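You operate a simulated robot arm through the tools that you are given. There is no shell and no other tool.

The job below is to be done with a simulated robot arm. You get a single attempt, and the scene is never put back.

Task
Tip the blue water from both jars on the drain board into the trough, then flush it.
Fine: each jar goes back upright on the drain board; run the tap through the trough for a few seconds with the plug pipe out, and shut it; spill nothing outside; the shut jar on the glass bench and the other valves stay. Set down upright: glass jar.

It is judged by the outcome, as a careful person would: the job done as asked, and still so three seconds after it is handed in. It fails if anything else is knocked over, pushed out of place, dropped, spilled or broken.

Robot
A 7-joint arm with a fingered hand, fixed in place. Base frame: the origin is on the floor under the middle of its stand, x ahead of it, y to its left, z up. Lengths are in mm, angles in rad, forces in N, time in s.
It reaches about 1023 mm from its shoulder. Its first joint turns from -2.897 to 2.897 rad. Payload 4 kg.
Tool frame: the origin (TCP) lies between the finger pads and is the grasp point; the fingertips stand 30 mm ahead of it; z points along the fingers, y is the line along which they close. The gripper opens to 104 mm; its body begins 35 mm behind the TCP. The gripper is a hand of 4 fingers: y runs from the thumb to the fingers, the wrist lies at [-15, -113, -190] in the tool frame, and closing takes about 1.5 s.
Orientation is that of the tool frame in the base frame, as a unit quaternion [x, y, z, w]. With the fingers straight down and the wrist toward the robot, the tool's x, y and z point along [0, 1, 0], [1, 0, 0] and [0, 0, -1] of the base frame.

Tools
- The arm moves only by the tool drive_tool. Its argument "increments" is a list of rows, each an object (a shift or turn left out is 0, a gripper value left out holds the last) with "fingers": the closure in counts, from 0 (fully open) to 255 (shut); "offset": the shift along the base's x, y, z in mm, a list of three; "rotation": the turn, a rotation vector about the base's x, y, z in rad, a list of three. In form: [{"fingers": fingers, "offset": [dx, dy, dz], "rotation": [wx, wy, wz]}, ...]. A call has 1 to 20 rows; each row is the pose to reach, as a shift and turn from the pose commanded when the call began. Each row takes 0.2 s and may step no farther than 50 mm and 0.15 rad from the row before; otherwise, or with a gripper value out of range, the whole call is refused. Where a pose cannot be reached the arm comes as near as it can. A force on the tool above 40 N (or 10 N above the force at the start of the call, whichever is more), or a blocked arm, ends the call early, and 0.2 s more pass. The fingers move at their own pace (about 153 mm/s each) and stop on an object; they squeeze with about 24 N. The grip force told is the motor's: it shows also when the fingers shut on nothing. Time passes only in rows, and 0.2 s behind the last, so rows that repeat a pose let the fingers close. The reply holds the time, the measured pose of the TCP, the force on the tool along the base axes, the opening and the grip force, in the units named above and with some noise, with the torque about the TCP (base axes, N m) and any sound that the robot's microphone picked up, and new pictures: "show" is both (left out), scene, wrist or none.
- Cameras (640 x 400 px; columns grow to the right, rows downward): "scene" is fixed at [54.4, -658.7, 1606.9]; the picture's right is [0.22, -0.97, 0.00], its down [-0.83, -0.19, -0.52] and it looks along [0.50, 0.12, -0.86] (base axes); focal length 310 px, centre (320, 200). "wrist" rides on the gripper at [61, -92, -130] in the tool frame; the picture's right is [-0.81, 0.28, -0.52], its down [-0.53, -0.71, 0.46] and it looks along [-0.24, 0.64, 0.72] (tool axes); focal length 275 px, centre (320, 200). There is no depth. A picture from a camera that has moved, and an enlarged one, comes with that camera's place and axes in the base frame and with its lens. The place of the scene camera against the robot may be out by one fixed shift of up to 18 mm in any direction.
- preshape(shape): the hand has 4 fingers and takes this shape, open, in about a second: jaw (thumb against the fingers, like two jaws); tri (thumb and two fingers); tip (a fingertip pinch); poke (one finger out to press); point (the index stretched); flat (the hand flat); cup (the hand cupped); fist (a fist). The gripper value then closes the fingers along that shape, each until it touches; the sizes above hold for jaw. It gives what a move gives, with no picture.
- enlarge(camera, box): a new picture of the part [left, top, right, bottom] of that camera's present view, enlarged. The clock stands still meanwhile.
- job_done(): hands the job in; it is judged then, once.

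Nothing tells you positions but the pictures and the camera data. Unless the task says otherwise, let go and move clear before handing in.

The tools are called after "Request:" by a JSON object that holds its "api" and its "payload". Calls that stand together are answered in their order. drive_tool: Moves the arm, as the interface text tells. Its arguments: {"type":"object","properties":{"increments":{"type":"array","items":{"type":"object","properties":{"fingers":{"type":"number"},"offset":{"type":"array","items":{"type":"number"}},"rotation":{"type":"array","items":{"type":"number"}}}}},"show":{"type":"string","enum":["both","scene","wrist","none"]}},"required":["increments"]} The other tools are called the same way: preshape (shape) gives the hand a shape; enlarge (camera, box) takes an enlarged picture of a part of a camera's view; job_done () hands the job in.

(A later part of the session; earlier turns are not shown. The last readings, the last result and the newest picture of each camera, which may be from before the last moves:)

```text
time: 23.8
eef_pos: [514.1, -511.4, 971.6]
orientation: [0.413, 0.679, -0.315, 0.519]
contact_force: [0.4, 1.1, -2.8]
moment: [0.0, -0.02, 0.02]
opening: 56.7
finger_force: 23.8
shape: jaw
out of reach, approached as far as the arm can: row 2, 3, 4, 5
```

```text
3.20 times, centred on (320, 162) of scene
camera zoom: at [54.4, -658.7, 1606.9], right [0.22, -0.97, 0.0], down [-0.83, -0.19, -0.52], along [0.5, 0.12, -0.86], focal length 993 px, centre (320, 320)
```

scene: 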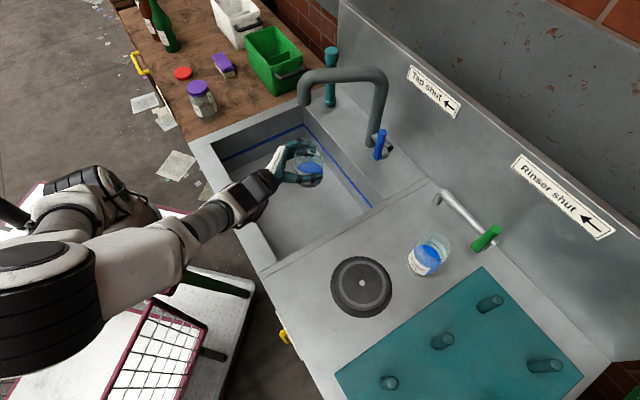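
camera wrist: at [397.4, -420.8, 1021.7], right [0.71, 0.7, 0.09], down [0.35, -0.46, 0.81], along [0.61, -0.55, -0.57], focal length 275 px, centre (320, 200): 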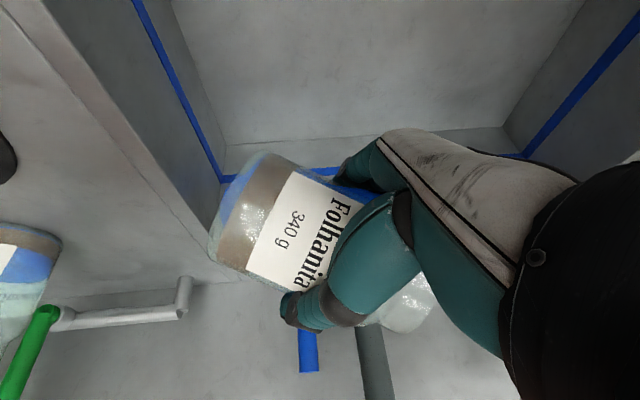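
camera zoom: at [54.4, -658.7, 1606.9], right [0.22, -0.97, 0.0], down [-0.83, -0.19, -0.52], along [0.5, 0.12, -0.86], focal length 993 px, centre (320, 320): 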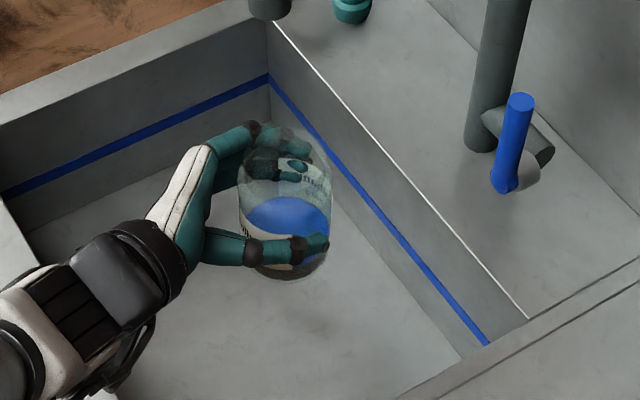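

The jar is upright again, with its water still in it. Now I'll tip it forward over the trough in stages, shifting slightly toward the robot so the stream lands mid-trough.

Request:
{"api": "drive_tool", "payload": {"increments": [{"rotation": [-0.107, -0.055, 0], "offset": [-3, 3, 0]}, {"rotation": [-0.213, -0.11, 0], "offset": [-6, 6, 0]}, {"rotation": [-0.32, -0.166, 0], "offset": [-9, 9, 0]}, {"rotation": [-0.426, -0.221, 0], "offset": [-12, 12, 0]}, {"rotation": [-0.533, -0.276, 0], "offset": [-15, 15, 0]}, {"rotation": [-0.64, -0.331, 0], "offset": [-18, 18, 0]}, {"rotation": [-0.64, -0.331, 0], "offset": [-18, 18, 0]}], "show": "scene"}}

Request:
{"api": "enlarge", "payload": {"camera": "scene", "box": [220, 100, 420, 225]}}

```text
time: 25.4
eef_pos: [495.9, -493.5, 972.3]
orientation: [0.274, 0.451, -0.442, 0.725]
contact_force: [0.7, 0.0, -3.4]
moment: [0.05, 0.02, 0.0]
opening: 56.3
finger_force: 24.1
shape: jaw
out of reach, approached as far as the arm can: row 1, 2, 3, 4
```

scene: 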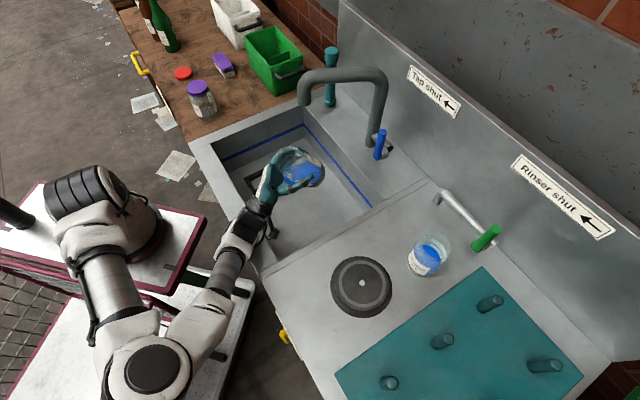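

```text
3.20 times, centred on (320, 162) of scene
camera zoom: at [54.4, -658.7, 1606.9], right [0.22, -0.97, 0.0], down [-0.83, -0.19, -0.52], along [0.5, 0.12, -0.86], focal length 993 px, centre (320, 320)
```

zoom: 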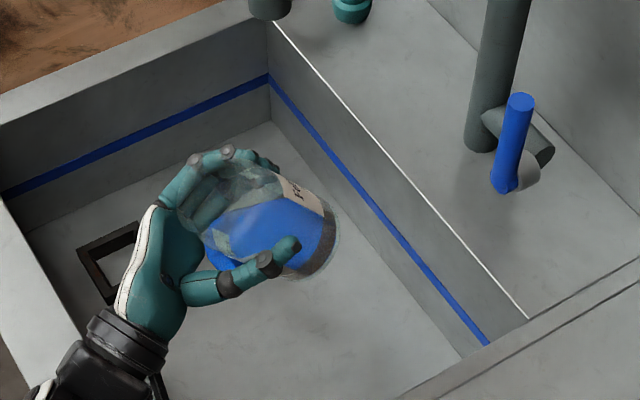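

I turned it the wrong way, so the mouth leaned about 40° toward the hand; nothing spilled and it's still over the trough. I'm reversing: back to upright, then leaning forward away from the robot.

Request:
{"api": "drive_tool", "payload": {"increments": [{"rotation": [0.107, 0.055, 0], "offset": [3, -3, 0]}, {"rotation": [0.213, 0.11, 0], "offset": [6, -6, 0]}, {"rotation": [0.32, 0.166, 0], "offset": [9, -9, 0]}, {"rotation": [0.426, 0.221, 0], "offset": [12, -12, 0]}, {"rotation": [0.533, 0.276, 0], "offset": [15, -15, 0]}, {"rotation": [0.64, 0.331, 0], "offset": [18, -18, 0]}, {"rotation": [0.746, 0.386, 0], "offset": [16, -16, 0]}, {"rotation": [0.853, 0.442, 0], "offset": [12, -12, 0]}, {"rotation": [0.96, 0.497, 0], "offset": [8, -8, 0]}, {"rotation": [1.066, 0.552, 0], "offset": [4, -4, 0]}, {"rotation": [1.173, 0.607, 0], "offset": [0, 0, 0]}, {"rotation": [1.173, 0.607, 0], "offset": [0, 0, 0]}], "show": "both"}}

Request:
{"api": "enlarge", "payload": {"camera": "scene", "box": [220, 100, 420, 225]}}

```text
time: 28.0
eef_pos: [496.2, -493.5, 971.7]
orientation: [0.488, 0.801, -0.18, 0.295]
contact_force: [-0.6, -0.4, -3.0]
moment: [-0.01, -0.03, 0.0]
opening: 56.9
finger_force: 24.2
shape: jaw
out of reach, approached as far as the arm can: row 2, 3, 4, 5
camera wrist: at [354.4, -419.2, 1033.7], right [0.38, -0.12, 0.92], down [-0.31, -0.95, 0.0], along [0.87, -0.28, -0.4], focal length 275 px, centre (320, 200)
```

scene: 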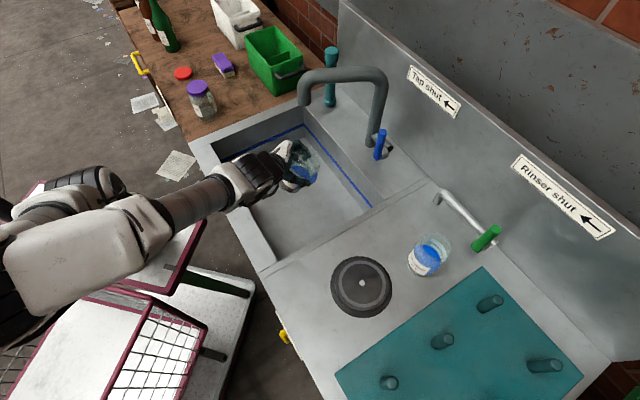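
wrist: 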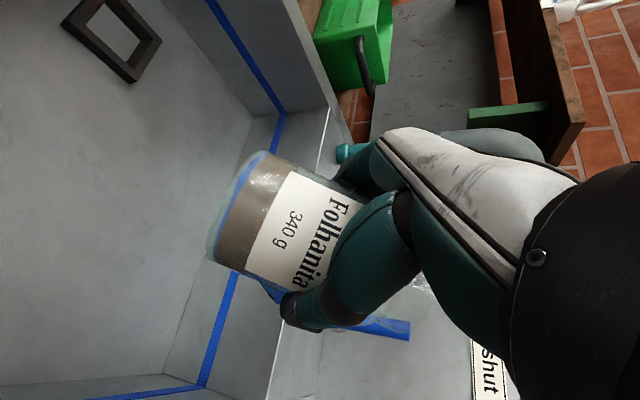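

```text
3.20 times, centred on (320, 162) of scene
camera zoom: at [54.4, -658.7, 1606.9], right [0.22, -0.97, 0.0], down [-0.83, -0.19, -0.52], along [0.5, 0.12, -0.86], focal length 993 px, centre (320, 320)
```

zoom: 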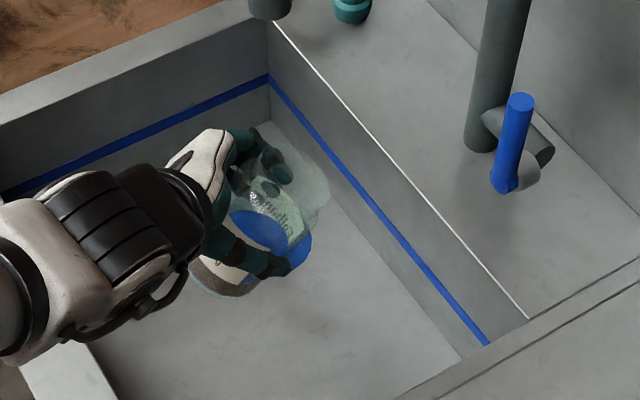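

It's now leaning forward about 34° with no reach warnings, at the middle of the trough. I'll continue the forward pour slowly while lowering.

Request:
{"api": "drive_tool", "payload": {"increments": [{"rotation": [0.089, 0.046, 0], "offset": [0, 0, -8]}, {"rotation": [0.178, 0.092, 0], "offset": [0, 0, -16]}, {"rotation": [0.266, 0.138, 0], "offset": [0, 0, -24]}, {"rotation": [0.355, 0.184, 0], "offset": [0, 0, -32]}, {"rotation": [0.444, 0.23, 0], "offset": [0, 0, -40]}, {"rotation": [0.515, 0.267, 0], "offset": [-1, 1, -45]}, {"rotation": [0.586, 0.304, 0], "offset": [-3, 3, -50]}, {"rotation": [0.657, 0.34, 0], "offset": [-5, 5, -50]}], "show": "both"}}

Request:
{"api": "enlarge", "payload": {"camera": "scene", "box": [220, 100, 420, 225]}}

```text
time: 29.8
eef_pos: [492.0, -488.0, 923.2]
orientation: [0.519, 0.855, 0.01, -0.016]
contact_force: [0.4, -0.6, -2.6]
moment: [-0.02, -0.03, -0.04]
opening: 56.4
finger_force: 24.2
shape: jaw
camera wrist: at [384.0, -480.6, 1056.1], right [0.63, -0.61, 0.49], down [-0.39, -0.79, -0.47], along [0.67, 0.1, -0.73], focal length 275 px, centre (320, 200)
```

scene: 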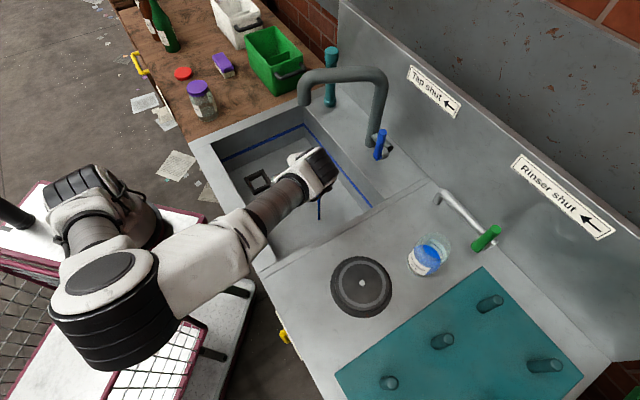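
wrist: 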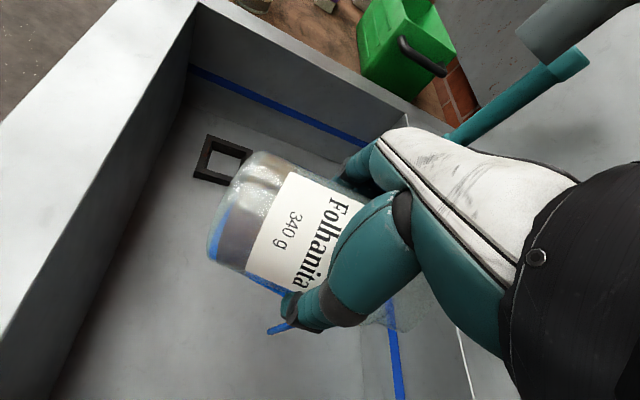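

```text
3.20 times, centred on (320, 162) of scene
camera zoom: at [54.4, -658.7, 1606.9], right [0.22, -0.97, 0.0], down [-0.83, -0.19, -0.52], along [0.5, 0.12, -0.86], focal length 993 px, centre (320, 320)
```

zoom: 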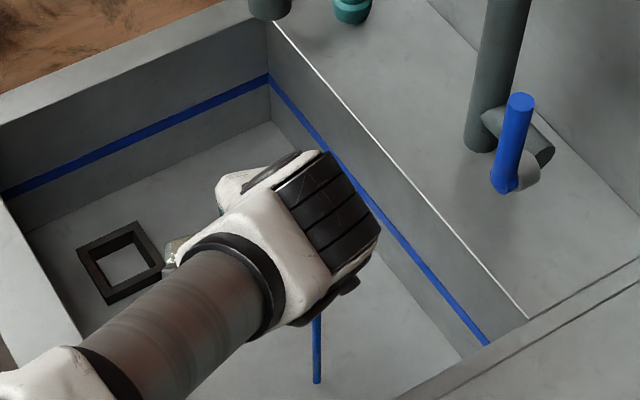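

A blue stream is falling inside the trough. I'll keep tipping to finish emptying jar A.

Request:
{"api": "drive_tool", "payload": {"increments": [{"rotation": [0.053, 0.028, 0]}, {"rotation": [0.107, 0.055, 0]}, {"rotation": [0.16, 0.083, 0]}, {"rotation": [0.213, 0.11, 0]}, {"rotation": [0.266, 0.138, 0]}, {"rotation": [0.32, 0.166, 0], "offset": [-2, 2, 0]}, {"rotation": [0.373, 0.193, 0], "offset": [-4, 4, 0]}, {"rotation": [0.426, 0.221, 0], "offset": [-6, 6, 0]}, {"rotation": [0.48, 0.248, 0], "offset": [-8, 8, 0]}, {"rotation": [0.48, 0.248, 0], "offset": [-8, 8, 0]}], "show": "both"}}

Request:
{"api": "enlarge", "payload": {"camera": "scene", "box": [220, 100, 420, 225]}}

```text
time: 32.0
eef_pos: [484.9, -480.5, 921.3]
orientation: [0.498, 0.819, 0.148, -0.243]
contact_force: [1.3, -0.1, -2.9]
moment: [-0.04, -0.01, 0.0]
opening: 56.5
finger_force: 23.8
shape: jaw
camera wrist: at [410.9, -540.1, 1066.5], right [0.69, -0.73, -0.01], down [-0.54, -0.5, -0.67], along [0.49, 0.47, -0.74], focal length 275 px, centre (320, 200)
```

scene: 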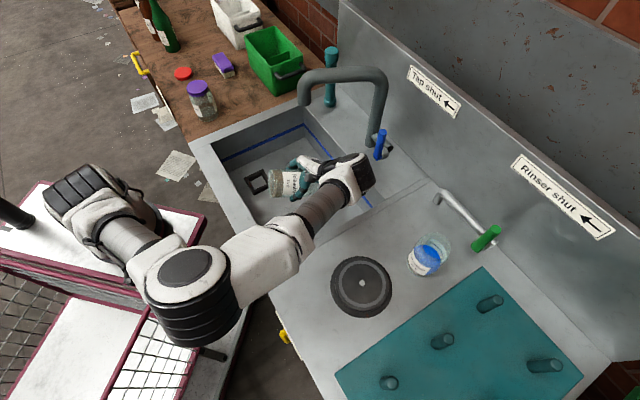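
wrist: 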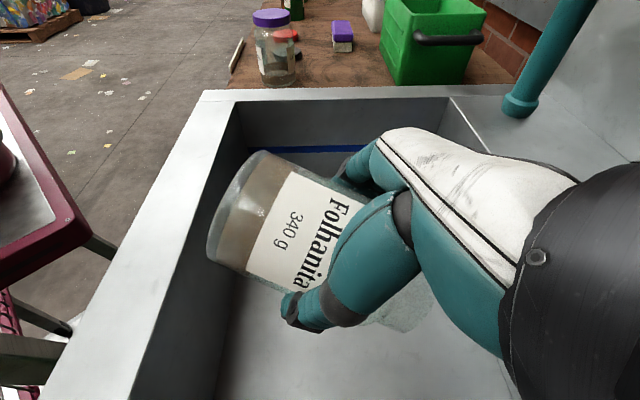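

```text
3.20 times, centred on (320, 162) of scene
camera zoom: at [54.4, -658.7, 1606.9], right [0.22, -0.97, 0.0], down [-0.83, -0.19, -0.52], along [0.5, 0.12, -0.86], focal length 993 px, centre (320, 320)
```

zoom: 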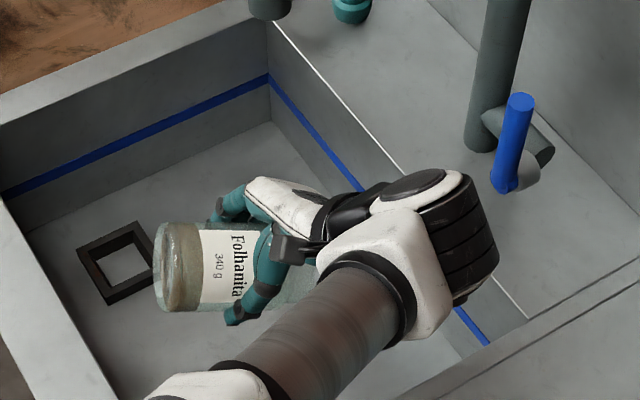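

Jar A now looks empty. I'll tip a little further to drain the last drops, pulling slightly inward to keep the wrist clear of the tap, then bring the jar back upright over the trough.

Request:
{"api": "drive_tool", "payload": {"increments": [{"rotation": [0.08, 0.041, 0], "offset": [-6, 6, 0]}, {"rotation": [0.16, 0.083, 0], "offset": [-12, 12, 0]}, {"rotation": [0.213, 0.11, 0], "offset": [-18, 18, 0]}, {"rotation": [0.213, 0.11, 0], "offset": [-18, 18, 0]}, {"rotation": [0.213, 0.11, 0], "offset": [-18, 18, 0]}, {"rotation": [0.213, 0.11, 0], "offset": [-18, 18, 0]}, {"rotation": [0.213, 0.11, 0], "offset": [-18, 18, 0]}, {"rotation": [0.213, 0.11, 0], "offset": [-18, 18, 0]}], "show": "both"}}

Request:
{"api": "enlarge", "payload": {"camera": "wrist", "box": [160, 120, 480, 320]}}

Request:
{"api": "enlarge", "payload": {"camera": "scene", "box": [220, 100, 420, 225]}}

```text
time: 33.8
eef_pos: [465.3, -462.7, 921.8]
orientation: [0.476, 0.785, 0.206, -0.338]
contact_force: [0.8, 0.1, -2.2]
moment: [-0.03, 0.01, 0.01]
opening: 56.6
finger_force: 24.1
shape: jaw
camera wrist: at [408.3, -551.5, 1057.6], right [0.67, -0.7, -0.23], down [-0.62, -0.36, -0.7], along [0.41, 0.62, -0.67], focal length 275 px, centre (320, 200)
```

scene: 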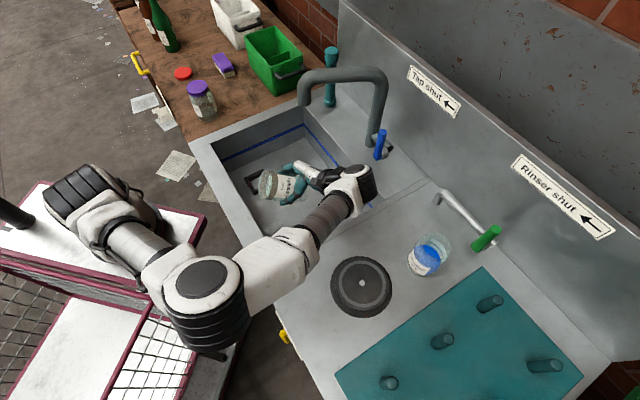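
wrist: 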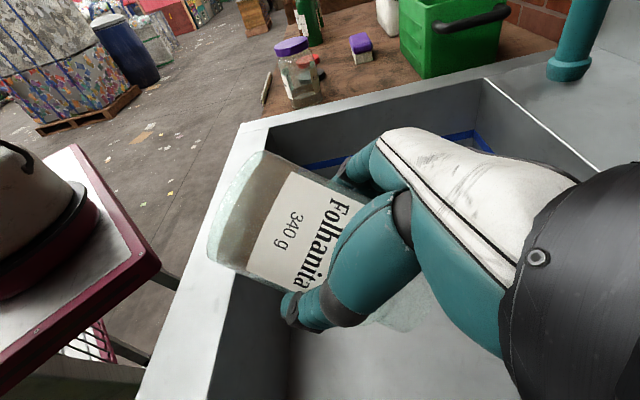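

```text
2.00 times, centred on (320, 220) of wrist
camera zoom: at [408.3, -551.5, 1057.6], right [0.67, -0.7, -0.23], down [-0.62, -0.36, -0.7], along [0.41, 0.62, -0.67], focal length 551 px, centre (320, 160)
```

zoom: 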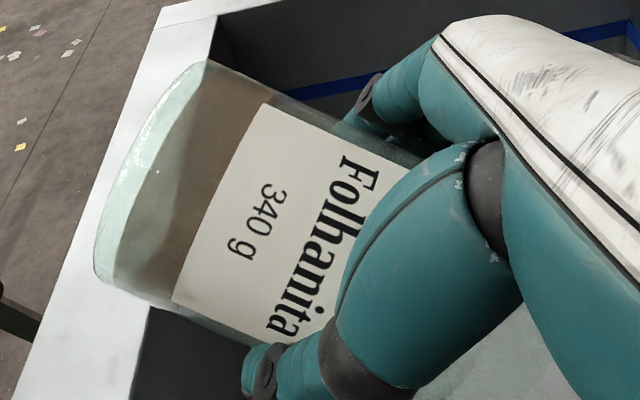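

```text
3.20 times, centred on (320, 162) of scene
camera zoom: at [54.4, -658.7, 1606.9], right [0.22, -0.97, 0.0], down [-0.83, -0.19, -0.52], along [0.5, 0.12, -0.86], focal length 993 px, centre (320, 320)
```

zoom: 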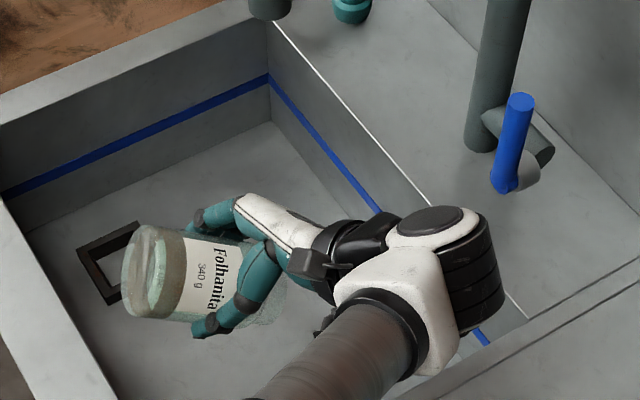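

Jar A is clear and empty. I'll bring it back upright over the trough, reversing the same path.

Request:
{"api": "drive_tool", "payload": {"increments": [{"rotation": [-0.118, -0.061, 0], "offset": [2, -2, 4]}, {"rotation": [-0.236, -0.123, 0], "offset": [5, -5, 8]}, {"rotation": [-0.354, -0.184, 0], "offset": [8, -8, 12]}, {"rotation": [-0.472, -0.246, 0], "offset": [11, -12, 16]}, {"rotation": [-0.59, -0.307, 0], "offset": [14, -15, 20]}, {"rotation": [-0.708, -0.369, 0], "offset": [17, -19, 25]}, {"rotation": [-0.826, -0.43, 0], "offset": [20, -22, 30]}, {"rotation": [-0.944, -0.492, 0], "offset": [23, -26, 35]}, {"rotation": [-1.062, -0.553, 0], "offset": [26, -30, 40]}, {"rotation": [-1.18, -0.615, 0], "offset": [30, -34, 45]}, {"rotation": [-1.298, -0.676, 0], "offset": [34, -38, 50]}, {"rotation": [-1.416, -0.738, 0], "offset": [38, -43, 55]}, {"rotation": [-1.534, -0.799, 0], "offset": [42, -48, 60]}, {"rotation": [-1.652, -0.861, 0], "offset": [46, -53, 63]}, {"rotation": [-1.77, -0.922, 0], "offset": [50, -60, 63]}, {"rotation": [-1.888, -0.984, 0], "offset": [52, -66, 63]}, {"rotation": [-1.888, -0.984, 0], "offset": [52, -70, 63]}], "show": "both"}}

Request:
{"api": "enlarge", "payload": {"camera": "scene", "box": [220, 100, 420, 225]}}

```text
time: 37.4
eef_pos: [517.6, -532.4, 986.1]
orientation: [0.41, 0.677, -0.316, 0.524]
contact_force: [-0.5, 0.4, -2.3]
moment: [0.07, 0.04, 0.01]
opening: 56.3
finger_force: 23.5
shape: jaw
camera wrist: at [370.3, -449.1, 960.6], right [0.1, 0.39, 0.92], down [-0.37, -0.84, 0.4], along [0.93, -0.38, 0.05], focal length 275 px, centre (320, 200)
```

scene: 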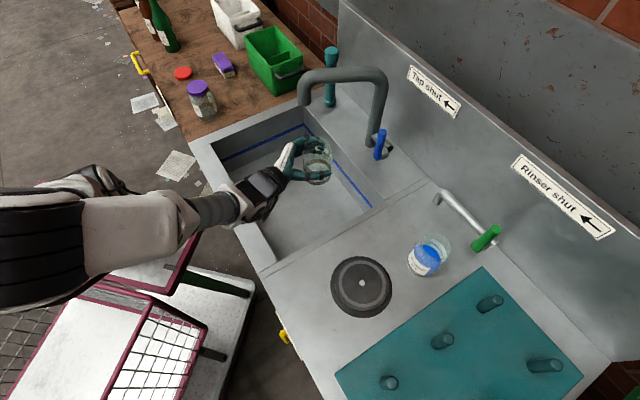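
wrist: 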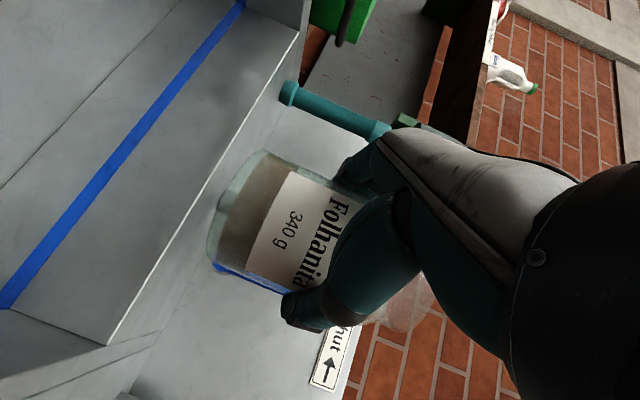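

```text
3.20 times, centred on (320, 162) of scene
camera zoom: at [54.4, -658.7, 1606.9], right [0.22, -0.97, 0.0], down [-0.83, -0.19, -0.52], along [0.5, 0.12, -0.86], focal length 993 px, centre (320, 320)
```

zoom: 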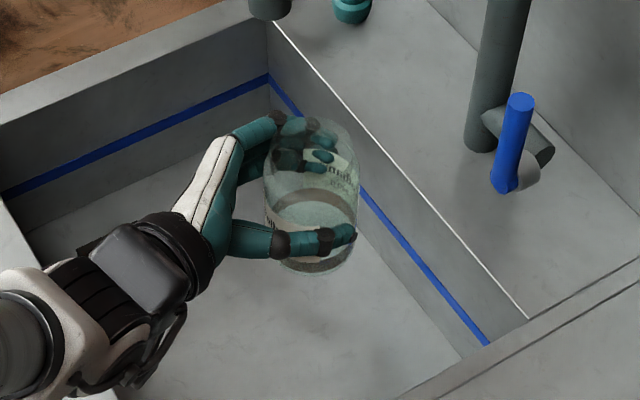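

Jar A is upright and empty. I'll carry it back to the board, about 40 mm behind its original spot so the hand has room to reach jar B, and stop above the surface first.

Request:
{"api": "drive_tool", "payload": {"increments": [{"offset": [-3, -20, 0], "rotation": [0, 0, -0.03]}, {"offset": [-8, -50, 0], "rotation": [0, 0, -0.07]}, {"offset": [-13, -80, 0], "rotation": [0, 0, -0.11]}, {"offset": [-18, -110, 0], "rotation": [0, 0, -0.15]}, {"offset": [-23, -140, 0], "rotation": [0, 0, -0.19]}, {"offset": [-28, -170, 0], "rotation": [0, 0, -0.23]}, {"offset": [-33, -200, 0], "rotation": [0, 0, -0.27]}, {"offset": [-37, -225, -10], "rotation": [0, 0, -0.3]}, {"offset": [-40, -243, -20], "rotation": [0, 0, -0.31]}, {"offset": [-40, -243, -30], "rotation": [0, 0, -0.31]}, {"offset": [-40, -243, -30], "rotation": [0, 0, -0.31]}], "show": "both"}}

Request:
{"api": "enlarge", "payload": {"camera": "scene", "box": [320, 150, 480, 250]}}

```text
time: 39.8
eef_pos: [477.4, -775.9, 955.4]
orientation: [0.51, 0.605, -0.393, 0.468]
contact_force: [0.1, 0.1, -1.8]
moment: [0.03, 0.03, 0.02]
opening: 56.4
finger_force: 24.0
shape: jaw
camera wrist: at [363.1, -652.3, 930.3], right [0.22, 0.34, 0.92], down [-0.6, -0.69, 0.4], along [0.77, -0.64, 0.05], focal length 275 px, centre (320, 200)
```

scene: 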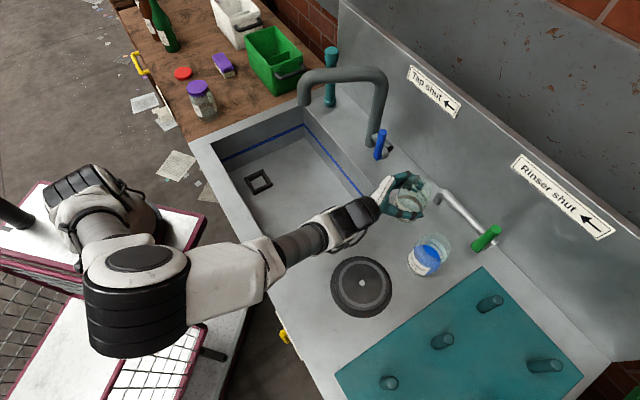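
wrist: 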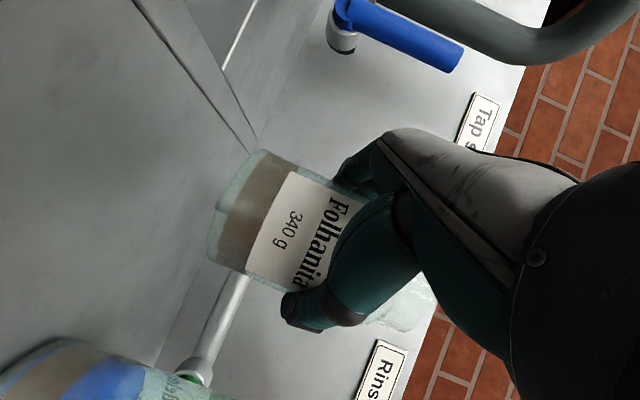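

```text
4.00 times, centred on (400, 200) of scene
camera zoom: at [54.4, -658.7, 1606.9], right [0.22, -0.97, 0.0], down [-0.83, -0.19, -0.52], along [0.5, 0.12, -0.86], focal length 1242 px, centre (0, 200)
```

zoom: 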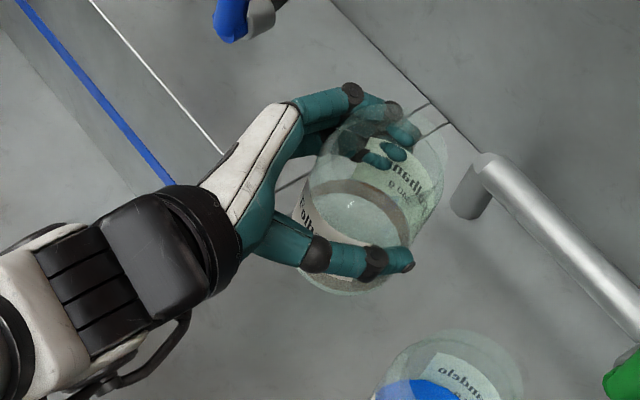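

The held jar is lighter now, about 1.8 N on the tool versus roughly 3 N before, which fits it being empty. I'll lower it gently to just about touching the board.

Request:
{"api": "drive_tool", "payload": {"increments": [{"offset": [0, 0, -12]}, {"offset": [0, 0, -24]}, {"offset": [0, 0, -32]}, {"offset": [0, 0, -37]}, {"offset": [0, 0, -39]}, {"offset": [0, 0, -40]}, {"offset": [0, 0, -41]}, {"offset": [0, 0, -42]}, {"offset": [0, 0, -42]}], "show": "both"}}

Request:
{"api": "enlarge", "payload": {"camera": "wrist", "box": [140, 120, 460, 320]}}

```text
time: 41.8
eef_pos: [478.3, -776.2, 913.7]
orientation: [0.509, 0.605, -0.393, 0.469]
contact_force: [0.2, 0.2, 0.3]
moment: [0.01, 0.04, 0.0]
opening: 56.2
finger_force: 24.1
shape: jaw
camera wrist: at [362.8, -651.4, 888.8], right [0.22, 0.34, 0.92], down [-0.6, -0.69, 0.4], along [0.77, -0.64, 0.05], focal length 275 px, centre (320, 200)
```

scene: 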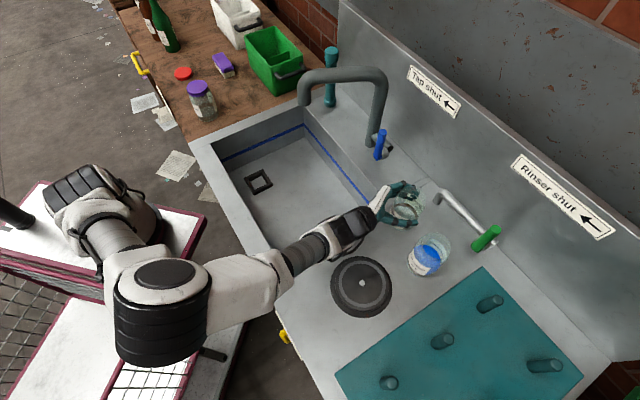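
wrist: 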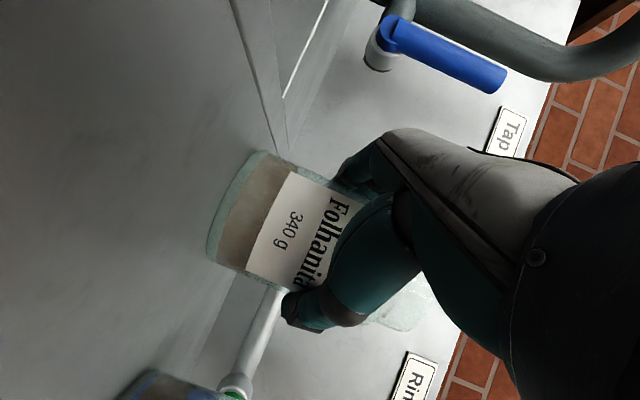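

```text
2.00 times, centred on (300, 220) of wrist
camera zoom: at [362.8, -651.4, 888.8], right [0.22, 0.34, 0.92], down [-0.6, -0.69, 0.4], along [0.77, -0.64, 0.05], focal length 551 px, centre (360, 160)
```

zoom: 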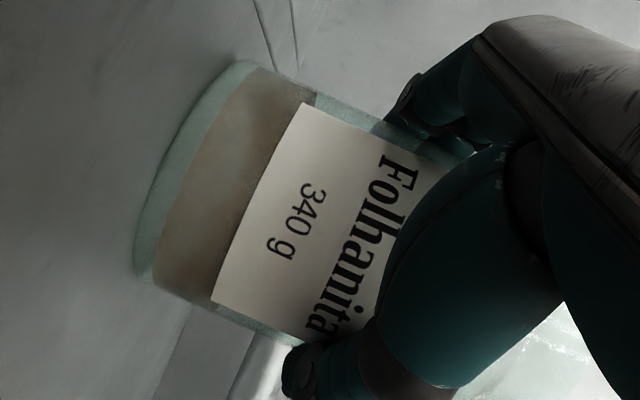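

The load has transferred to the board (the tool reads about 0 N), so I'll open the fingers gradually and check that the jar stands.

Request:
{"api": "drive_tool", "payload": {"increments": [{"fingers": 130}, {"fingers": 110}, {"fingers": 95}, {"fingers": 80}, {"fingers": 60}, {"fingers": 40}, {"fingers": 20}, {"fingers": 0}, {"fingers": 0}, {"fingers": 0}], "show": "both"}}

Request:
{"api": "enlarge", "payload": {"camera": "scene", "box": [320, 150, 480, 250]}}

```text
time: 44.0
eef_pos: [476.7, -774.7, 913.5]
orientation: [0.51, 0.606, -0.392, 0.468]
contact_force: [-0.6, -1.1, -0.3]
moment: [0.04, -0.01, 0.01]
opening: 103.6
finger_force: 0.1
shape: jaw
camera wrist: at [362.6, -651.4, 888.8], right [0.22, 0.34, 0.92], down [-0.6, -0.69, 0.4], along [0.77, -0.64, 0.05], focal length 275 px, centre (320, 200)
```

scene: 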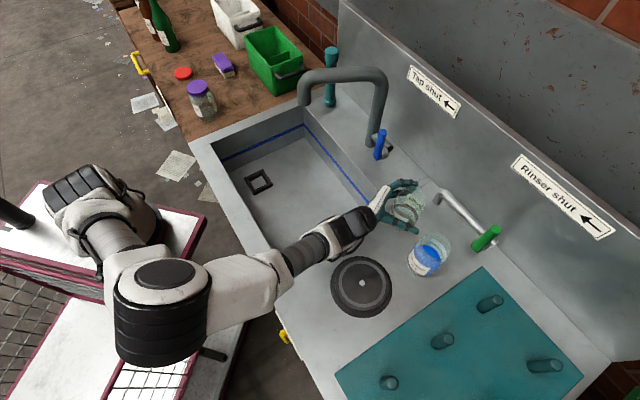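
wrist: 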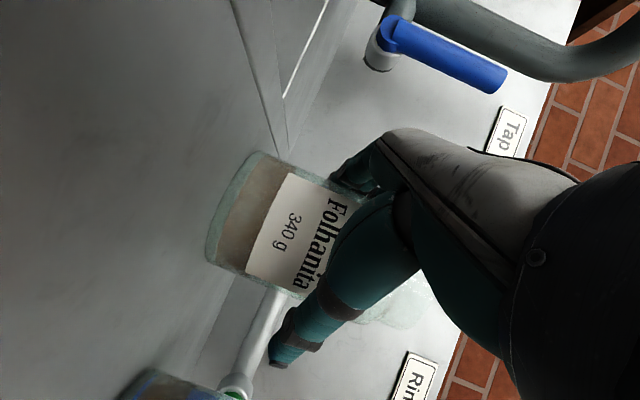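

```text
4.00 times, centred on (400, 200) of scene
camera zoom: at [54.4, -658.7, 1606.9], right [0.22, -0.97, 0.0], down [-0.83, -0.19, -0.52], along [0.5, 0.12, -0.86], focal length 1242 px, centre (0, 200)
```

zoom: 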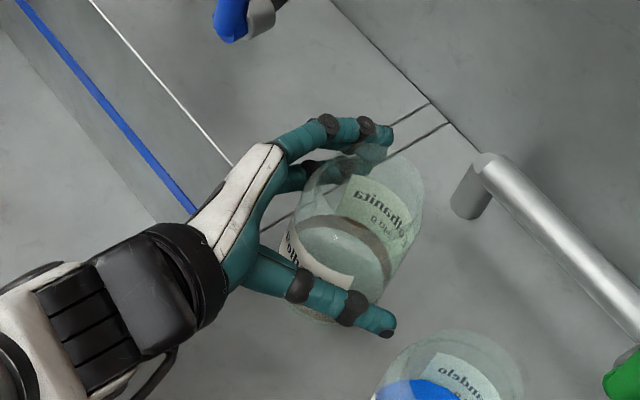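

Jar A stands upright and is free of the fingers. I'll back straight out along the approach direction.

Request:
{"api": "drive_tool", "payload": {"increments": [{"offset": [-2, 12, 0]}, {"offset": [-5, 30, 0]}, {"offset": [-10, 55, 0]}, {"offset": [-15, 85, 0]}, {"offset": [-20, 115, 5]}, {"offset": [-24, 135, 20]}, {"offset": [-24, 135, 30]}], "show": "both"}}

Request:
{"api": "enlarge", "payload": {"camera": "scene", "box": [340, 150, 500, 250]}}

Request:
{"api": "enlarge", "payload": {"camera": "wrist", "box": [60, 180, 380, 380]}}

```text
time: 45.6
eef_pos: [453.7, -640.9, 943.0]
orientation: [0.511, 0.606, -0.392, 0.468]
contact_force: [0.5, 0.3, 0.3]
moment: [0.05, -0.03, 0.0]
opening: 103.6
finger_force: 0.1
shape: jaw
camera wrist: at [338.0, -517.0, 918.1], right [0.22, 0.34, 0.92], down [-0.6, -0.69, 0.4], along [0.77, -0.64, 0.05], focal length 275 px, centre (320, 200)
```

scene: 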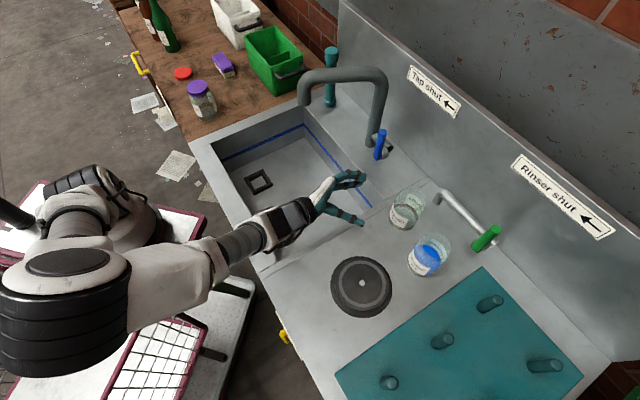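
wrist: 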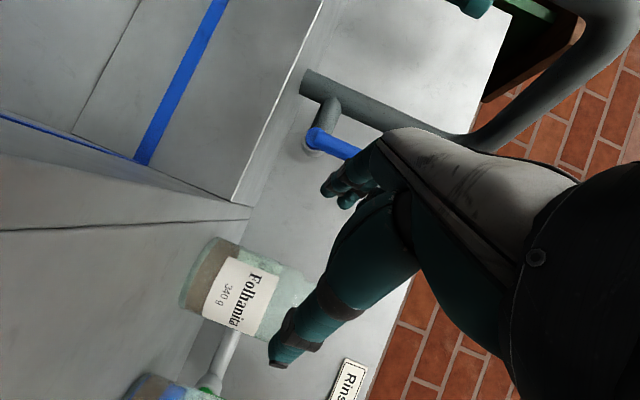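

```text
4.00 times, centred on (420, 200) of scene
camera zoom: at [54.4, -658.7, 1606.9], right [0.22, -0.97, 0.0], down [-0.83, -0.19, -0.52], along [0.5, 0.12, -0.86], focal length 1242 px, centre (-80, 200)
```

zoom: 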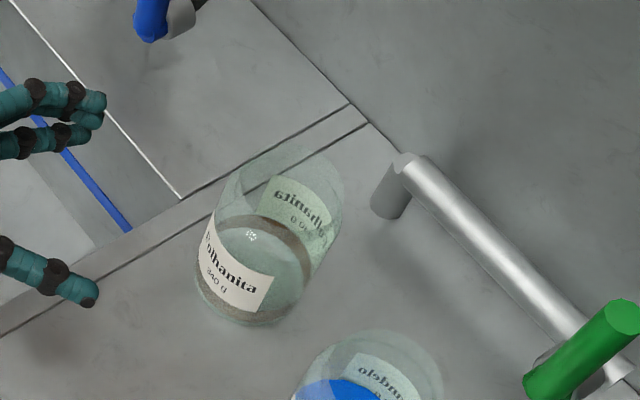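

```text
2.00 times, centred on (220, 280) of wrist
camera zoom: at [338.0, -517.0, 918.1], right [0.22, 0.34, 0.92], down [-0.6, -0.69, 0.4], along [0.77, -0.64, 0.05], focal length 551 px, centre (520, 40)
```

zoom: 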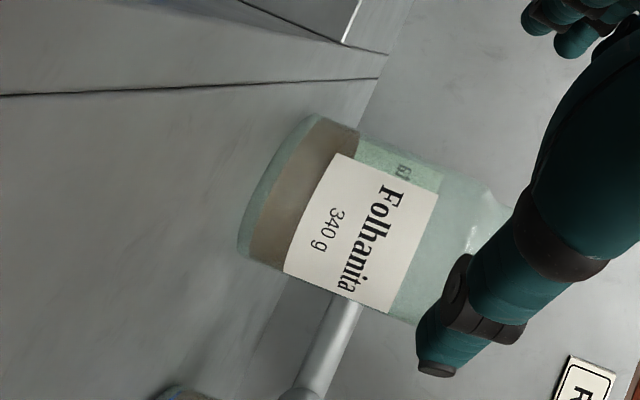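

Jar A stands upright on the board, right of the seam. Next is jar B, estimated at about (363,-848); I'll move to a standoff in front of it and refine its position.

Request:
{"api": "drive_tool", "payload": {"increments": [{"offset": [-20, 0, 5]}, {"offset": [-50, -10, 10]}, {"offset": [-80, -40, 10]}, {"offset": [-100, -70, 8]}, {"offset": [-111, -94, 3]}, {"offset": [-111, -94, 2]}], "show": "both"}}

Request:
{"api": "enlarge", "payload": {"camera": "scene", "box": [340, 170, 500, 270]}}

Request:
{"api": "enlarge", "payload": {"camera": "wrist", "box": [120, 160, 440, 360]}}

```text
time: 47.0
eef_pos: [343.7, -736.5, 945.6]
orientation: [0.509, 0.605, -0.393, 0.469]
contact_force: [1.5, -0.1, -0.3]
moment: [0.01, -0.02, -0.02]
opening: 103.5
finger_force: 0.1
shape: jaw
camera wrist: at [227.4, -612.0, 920.2], right [0.22, 0.34, 0.92], down [-0.6, -0.69, 0.4], along [0.77, -0.64, 0.05], focal length 275 px, centre (320, 200)
```

scene: 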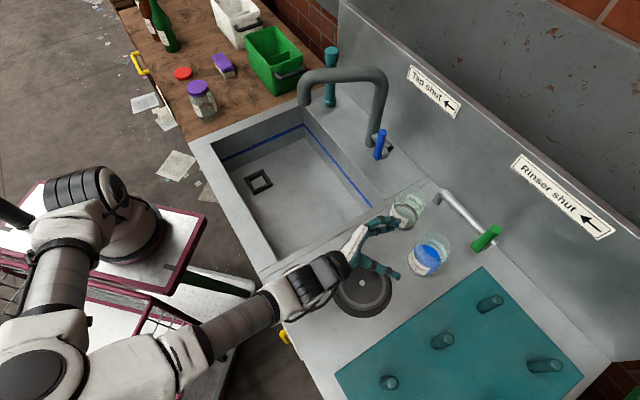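
wrist: 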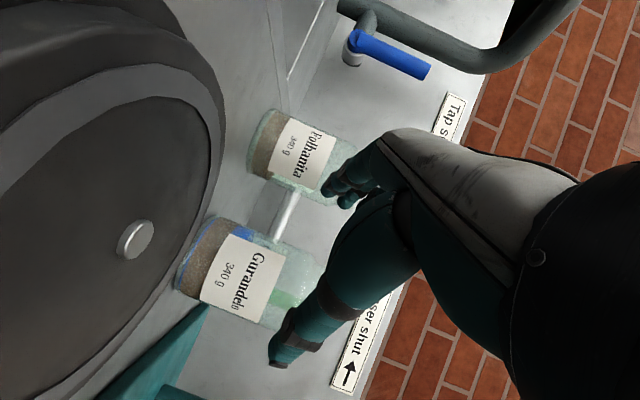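

```text
4.00 times, centred on (420, 220) of scene
camera zoom: at [54.4, -658.7, 1606.9], right [0.22, -0.97, 0.0], down [-0.83, -0.19, -0.52], along [0.5, 0.12, -0.86], focal length 1242 px, centre (-80, 120)
```

zoom: 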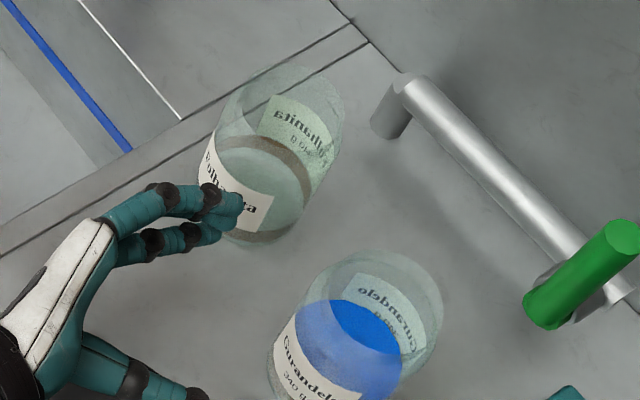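

```text
2.00 times, centred on (280, 260) of wrist
camera zoom: at [227.4, -612.0, 920.2], right [0.22, 0.34, 0.92], down [-0.6, -0.69, 0.4], along [0.77, -0.64, 0.05], focal length 551 px, centre (400, 80)
```

zoom: 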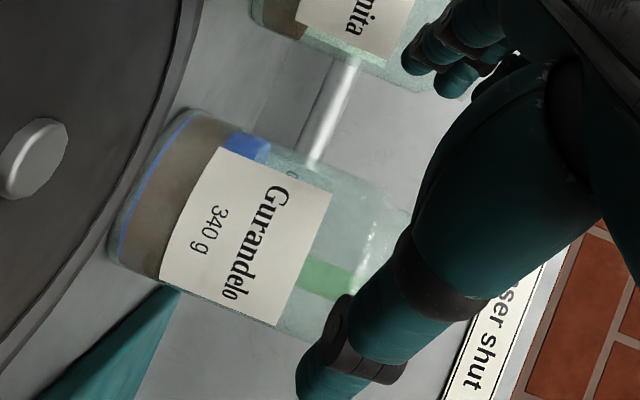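

Jar B measures at about (365,-843) on the board at z≈847, and the disc's top is only around 870, so the hand clears it. I'll align, lower, and advance halfway.

Request:
{"api": "drive_tool", "payload": {"increments": [{"offset": [4.4, -9.4, -8]}, {"offset": [6.1, -19.2, -18]}, {"offset": [8.7, -34, -28]}, {"offset": [10.5, -44, -33]}, {"offset": [11.3, -48.8, -33]}, {"offset": [11.3, -48.8, -33]}], "show": "both"}}

Request:
{"api": "enlarge", "payload": {"camera": "scene", "box": [340, 190, 500, 290]}}

Request:
{"api": "enlarge", "payload": {"camera": "wrist", "box": [120, 140, 440, 340]}}

```text
time: 48.4
eef_pos: [353.4, -784.0, 912.6]
orientation: [0.51, 0.606, -0.392, 0.468]
contact_force: [-0.3, 0.0, 0.0]
moment: [-0.01, -0.02, 0.01]
opening: 103.9
finger_force: 0.0
shape: jaw
camera wrist: at [238.8, -659.2, 887.5], right [0.22, 0.34, 0.92], down [-0.6, -0.69, 0.4], along [0.77, -0.64, 0.05], focal length 275 px, centre (320, 200)
```

scene: 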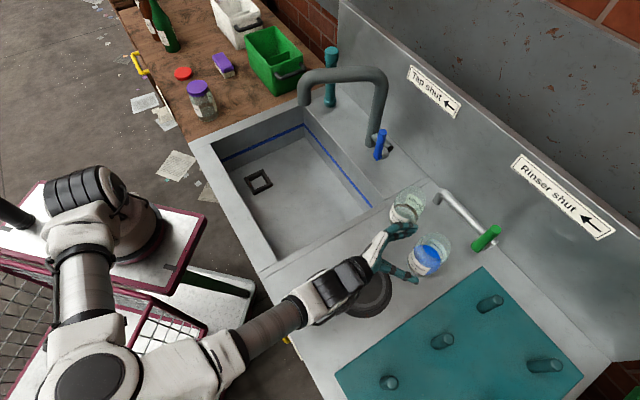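
wrist: 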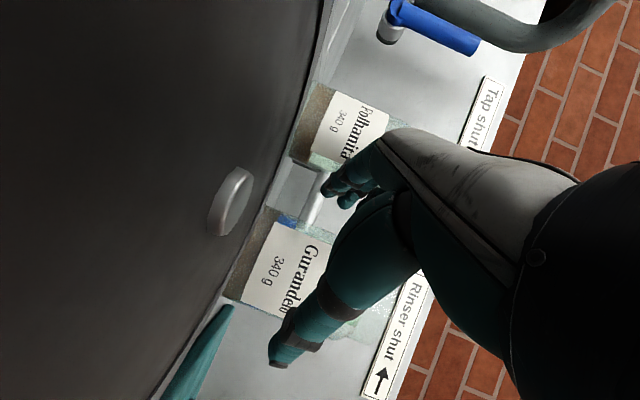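

```text
4.00 times, centred on (420, 240) of scene
camera zoom: at [54.4, -658.7, 1606.9], right [0.22, -0.97, 0.0], down [-0.83, -0.19, -0.52], along [0.5, 0.12, -0.86], focal length 1242 px, centre (-80, 40)
```

zoom: 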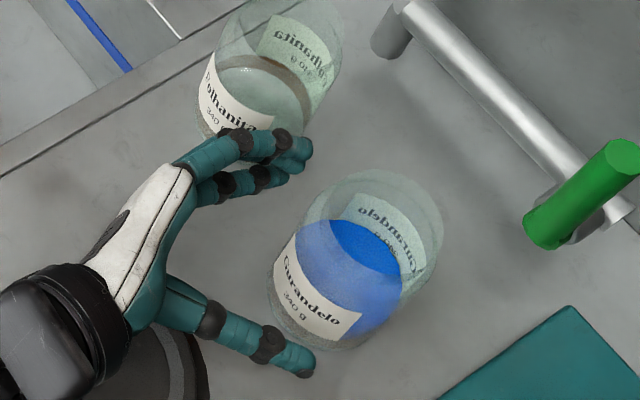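

```text
2.00 times, centred on (280, 240) of wrist
camera zoom: at [238.8, -659.2, 887.5], right [0.22, 0.34, 0.92], down [-0.6, -0.69, 0.4], along [0.77, -0.64, 0.05], focal length 551 px, centre (400, 120)
```

zoom: 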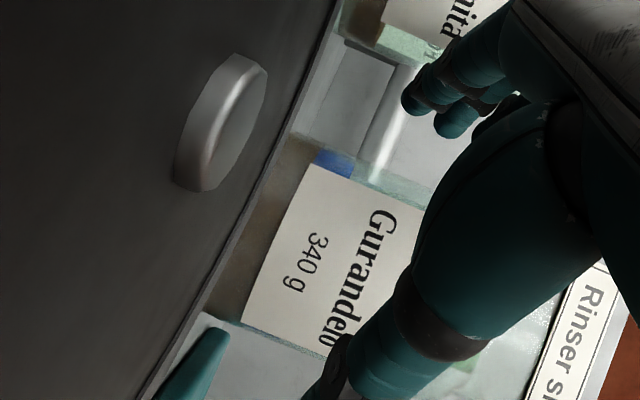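

The wrist camera rides only about 15–20 mm above the disc and its knob, which is tight. I'll pitch the hand about 10° further down and raise slightly so the camera and wrist lift clear before advancing.

Request:
{"api": "drive_tool", "payload": {"increments": [{"offset": [0, 0, 3], "rotation": [0.06, 0.01, 0]}, {"offset": [0, 0, 5], "rotation": [0.12, 0.021, 0]}, {"offset": [0, 0, 6], "rotation": [0.172, 0.03, 0]}, {"offset": [0, 0, 6], "rotation": [0.172, 0.03, 0]}], "show": "both"}}

Request:
{"api": "enlarge", "payload": {"camera": "scene", "box": [340, 190, 500, 290]}}

Request:
{"api": "enlarge", "payload": {"camera": "wrist", "box": [120, 140, 440, 340]}}

```text
time: 49.4
eef_pos: [353.3, -783.9, 919.2]
orientation: [0.542, 0.645, -0.346, 0.413]
contact_force: [-0.9, -0.5, 0.5]
moment: [0.01, 0.03, -0.02]
opening: 103.8
finger_force: 0.0
shape: jaw
camera wrist: at [238.3, -656.8, 918.8], right [0.25, 0.18, 0.95], down [-0.59, -0.75, 0.29], along [0.77, -0.64, -0.08], focal length 275 px, centre (320, 200)
```

scene: 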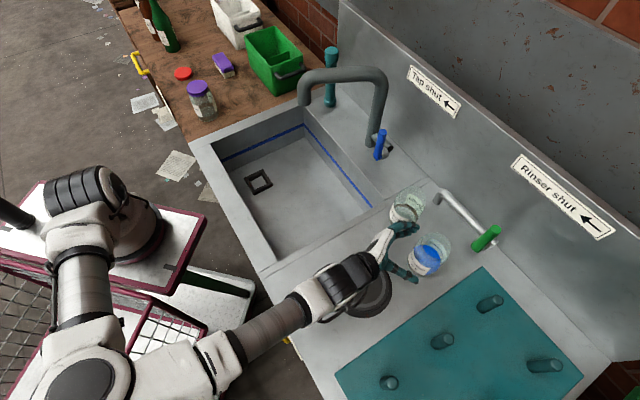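
wrist: 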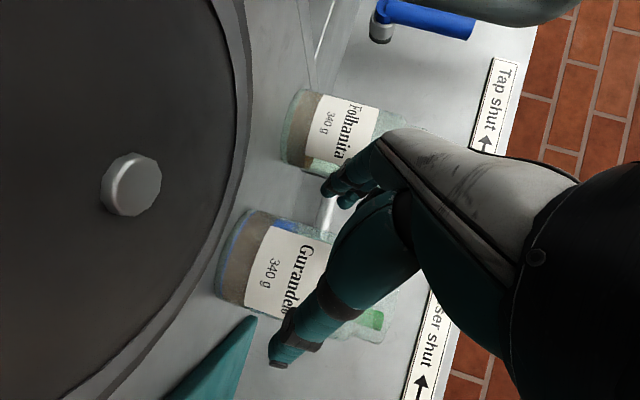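

```text
4.00 times, centred on (420, 240) of scene
camera zoom: at [54.4, -658.7, 1606.9], right [0.22, -0.97, 0.0], down [-0.83, -0.19, -0.52], along [0.5, 0.12, -0.86], focal length 1242 px, centre (-80, 40)
```

zoom: 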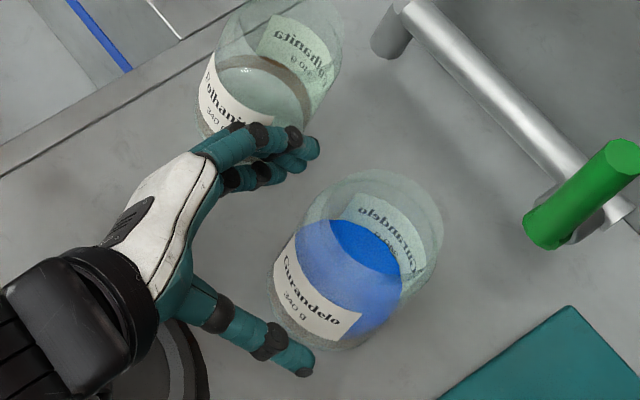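

```text
2.00 times, centred on (280, 240) of wrist
camera zoom: at [238.3, -656.8, 918.8], right [0.25, 0.18, 0.95], down [-0.59, -0.75, 0.29], along [0.77, -0.64, -0.08], focal length 551 px, centre (400, 120)
```

zoom: 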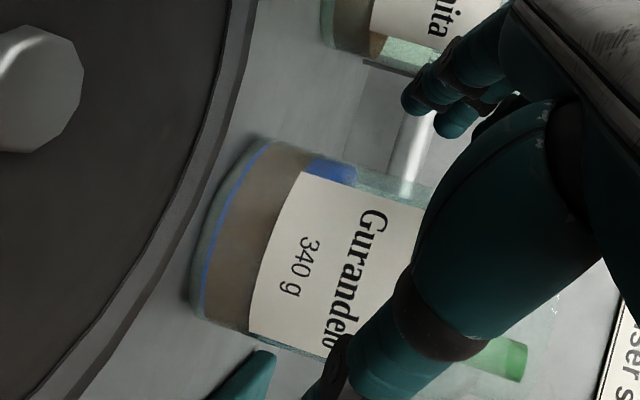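

Jar B is confirmed at about (364,-842), with alignment within 1 mm, and the camera is now well above the disc. Advancing around jar B.

Request:
{"api": "drive_tool", "payload": {"increments": [{"offset": [2.5, -10, 0]}, {"offset": [4.2, -20, 0]}, {"offset": [6, -30, 0]}, {"offset": [7, -36, 0]}, {"offset": [7.7, -40, 0]}, {"offset": [7.7, -40, 0]}], "show": "both"}}

Request:
{"api": "enlarge", "payload": {"camera": "scene", "box": [340, 190, 500, 290]}}

Request:
{"api": "enlarge", "payload": {"camera": "wrist", "box": [120, 140, 440, 340]}}

```text
time: 50.8
eef_pos: [360.9, -823.1, 918.4]
orientation: [0.541, 0.645, -0.347, 0.414]
contact_force: [0.8, -0.2, 0.2]
moment: [0.03, 0.01, -0.04]
opening: 104.0
finger_force: 0.1
shape: jaw
camera wrist: at [246.4, -697.0, 918.6], right [0.25, 0.18, 0.95], down [-0.59, -0.75, 0.29], along [0.77, -0.64, -0.08], focal length 275 px, centre (320, 200)
```

scene: 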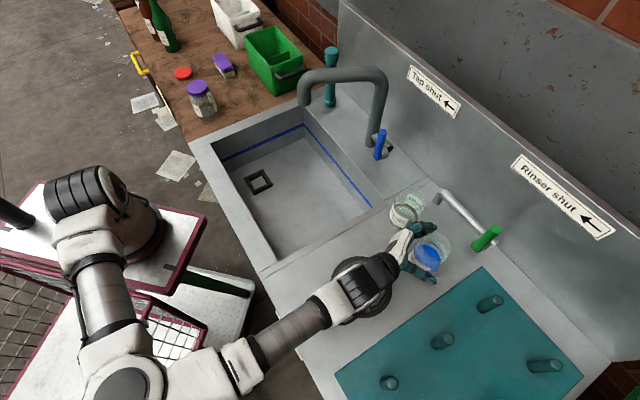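
wrist: 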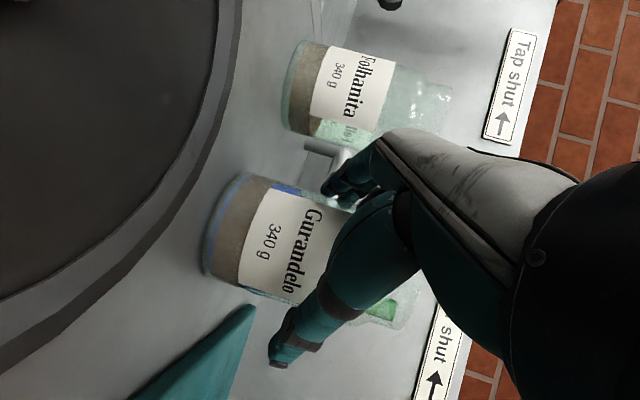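

```text
4.00 times, centred on (420, 240) of scene
camera zoom: at [54.4, -658.7, 1606.9], right [0.22, -0.97, 0.0], down [-0.83, -0.19, -0.52], along [0.5, 0.12, -0.86], focal length 1242 px, centre (-80, 40)
```

zoom: 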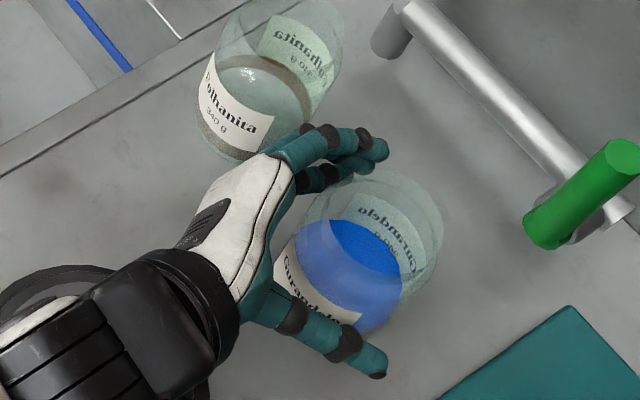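

```text
2.00 times, centred on (280, 240) of wrist
camera zoom: at [246.4, -697.0, 918.6], right [0.25, 0.18, 0.95], down [-0.59, -0.75, 0.29], along [0.77, -0.64, -0.08], focal length 551 px, centre (400, 120)
```

zoom: 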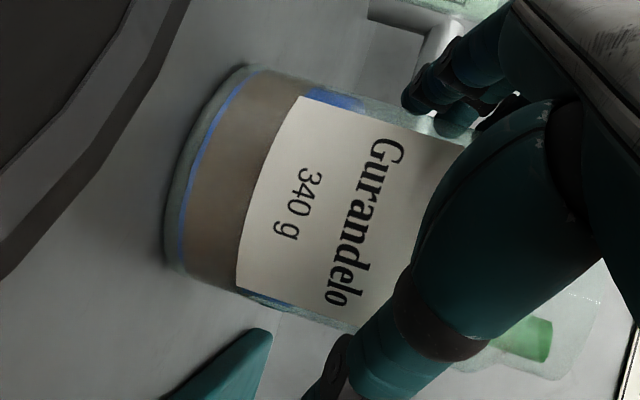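

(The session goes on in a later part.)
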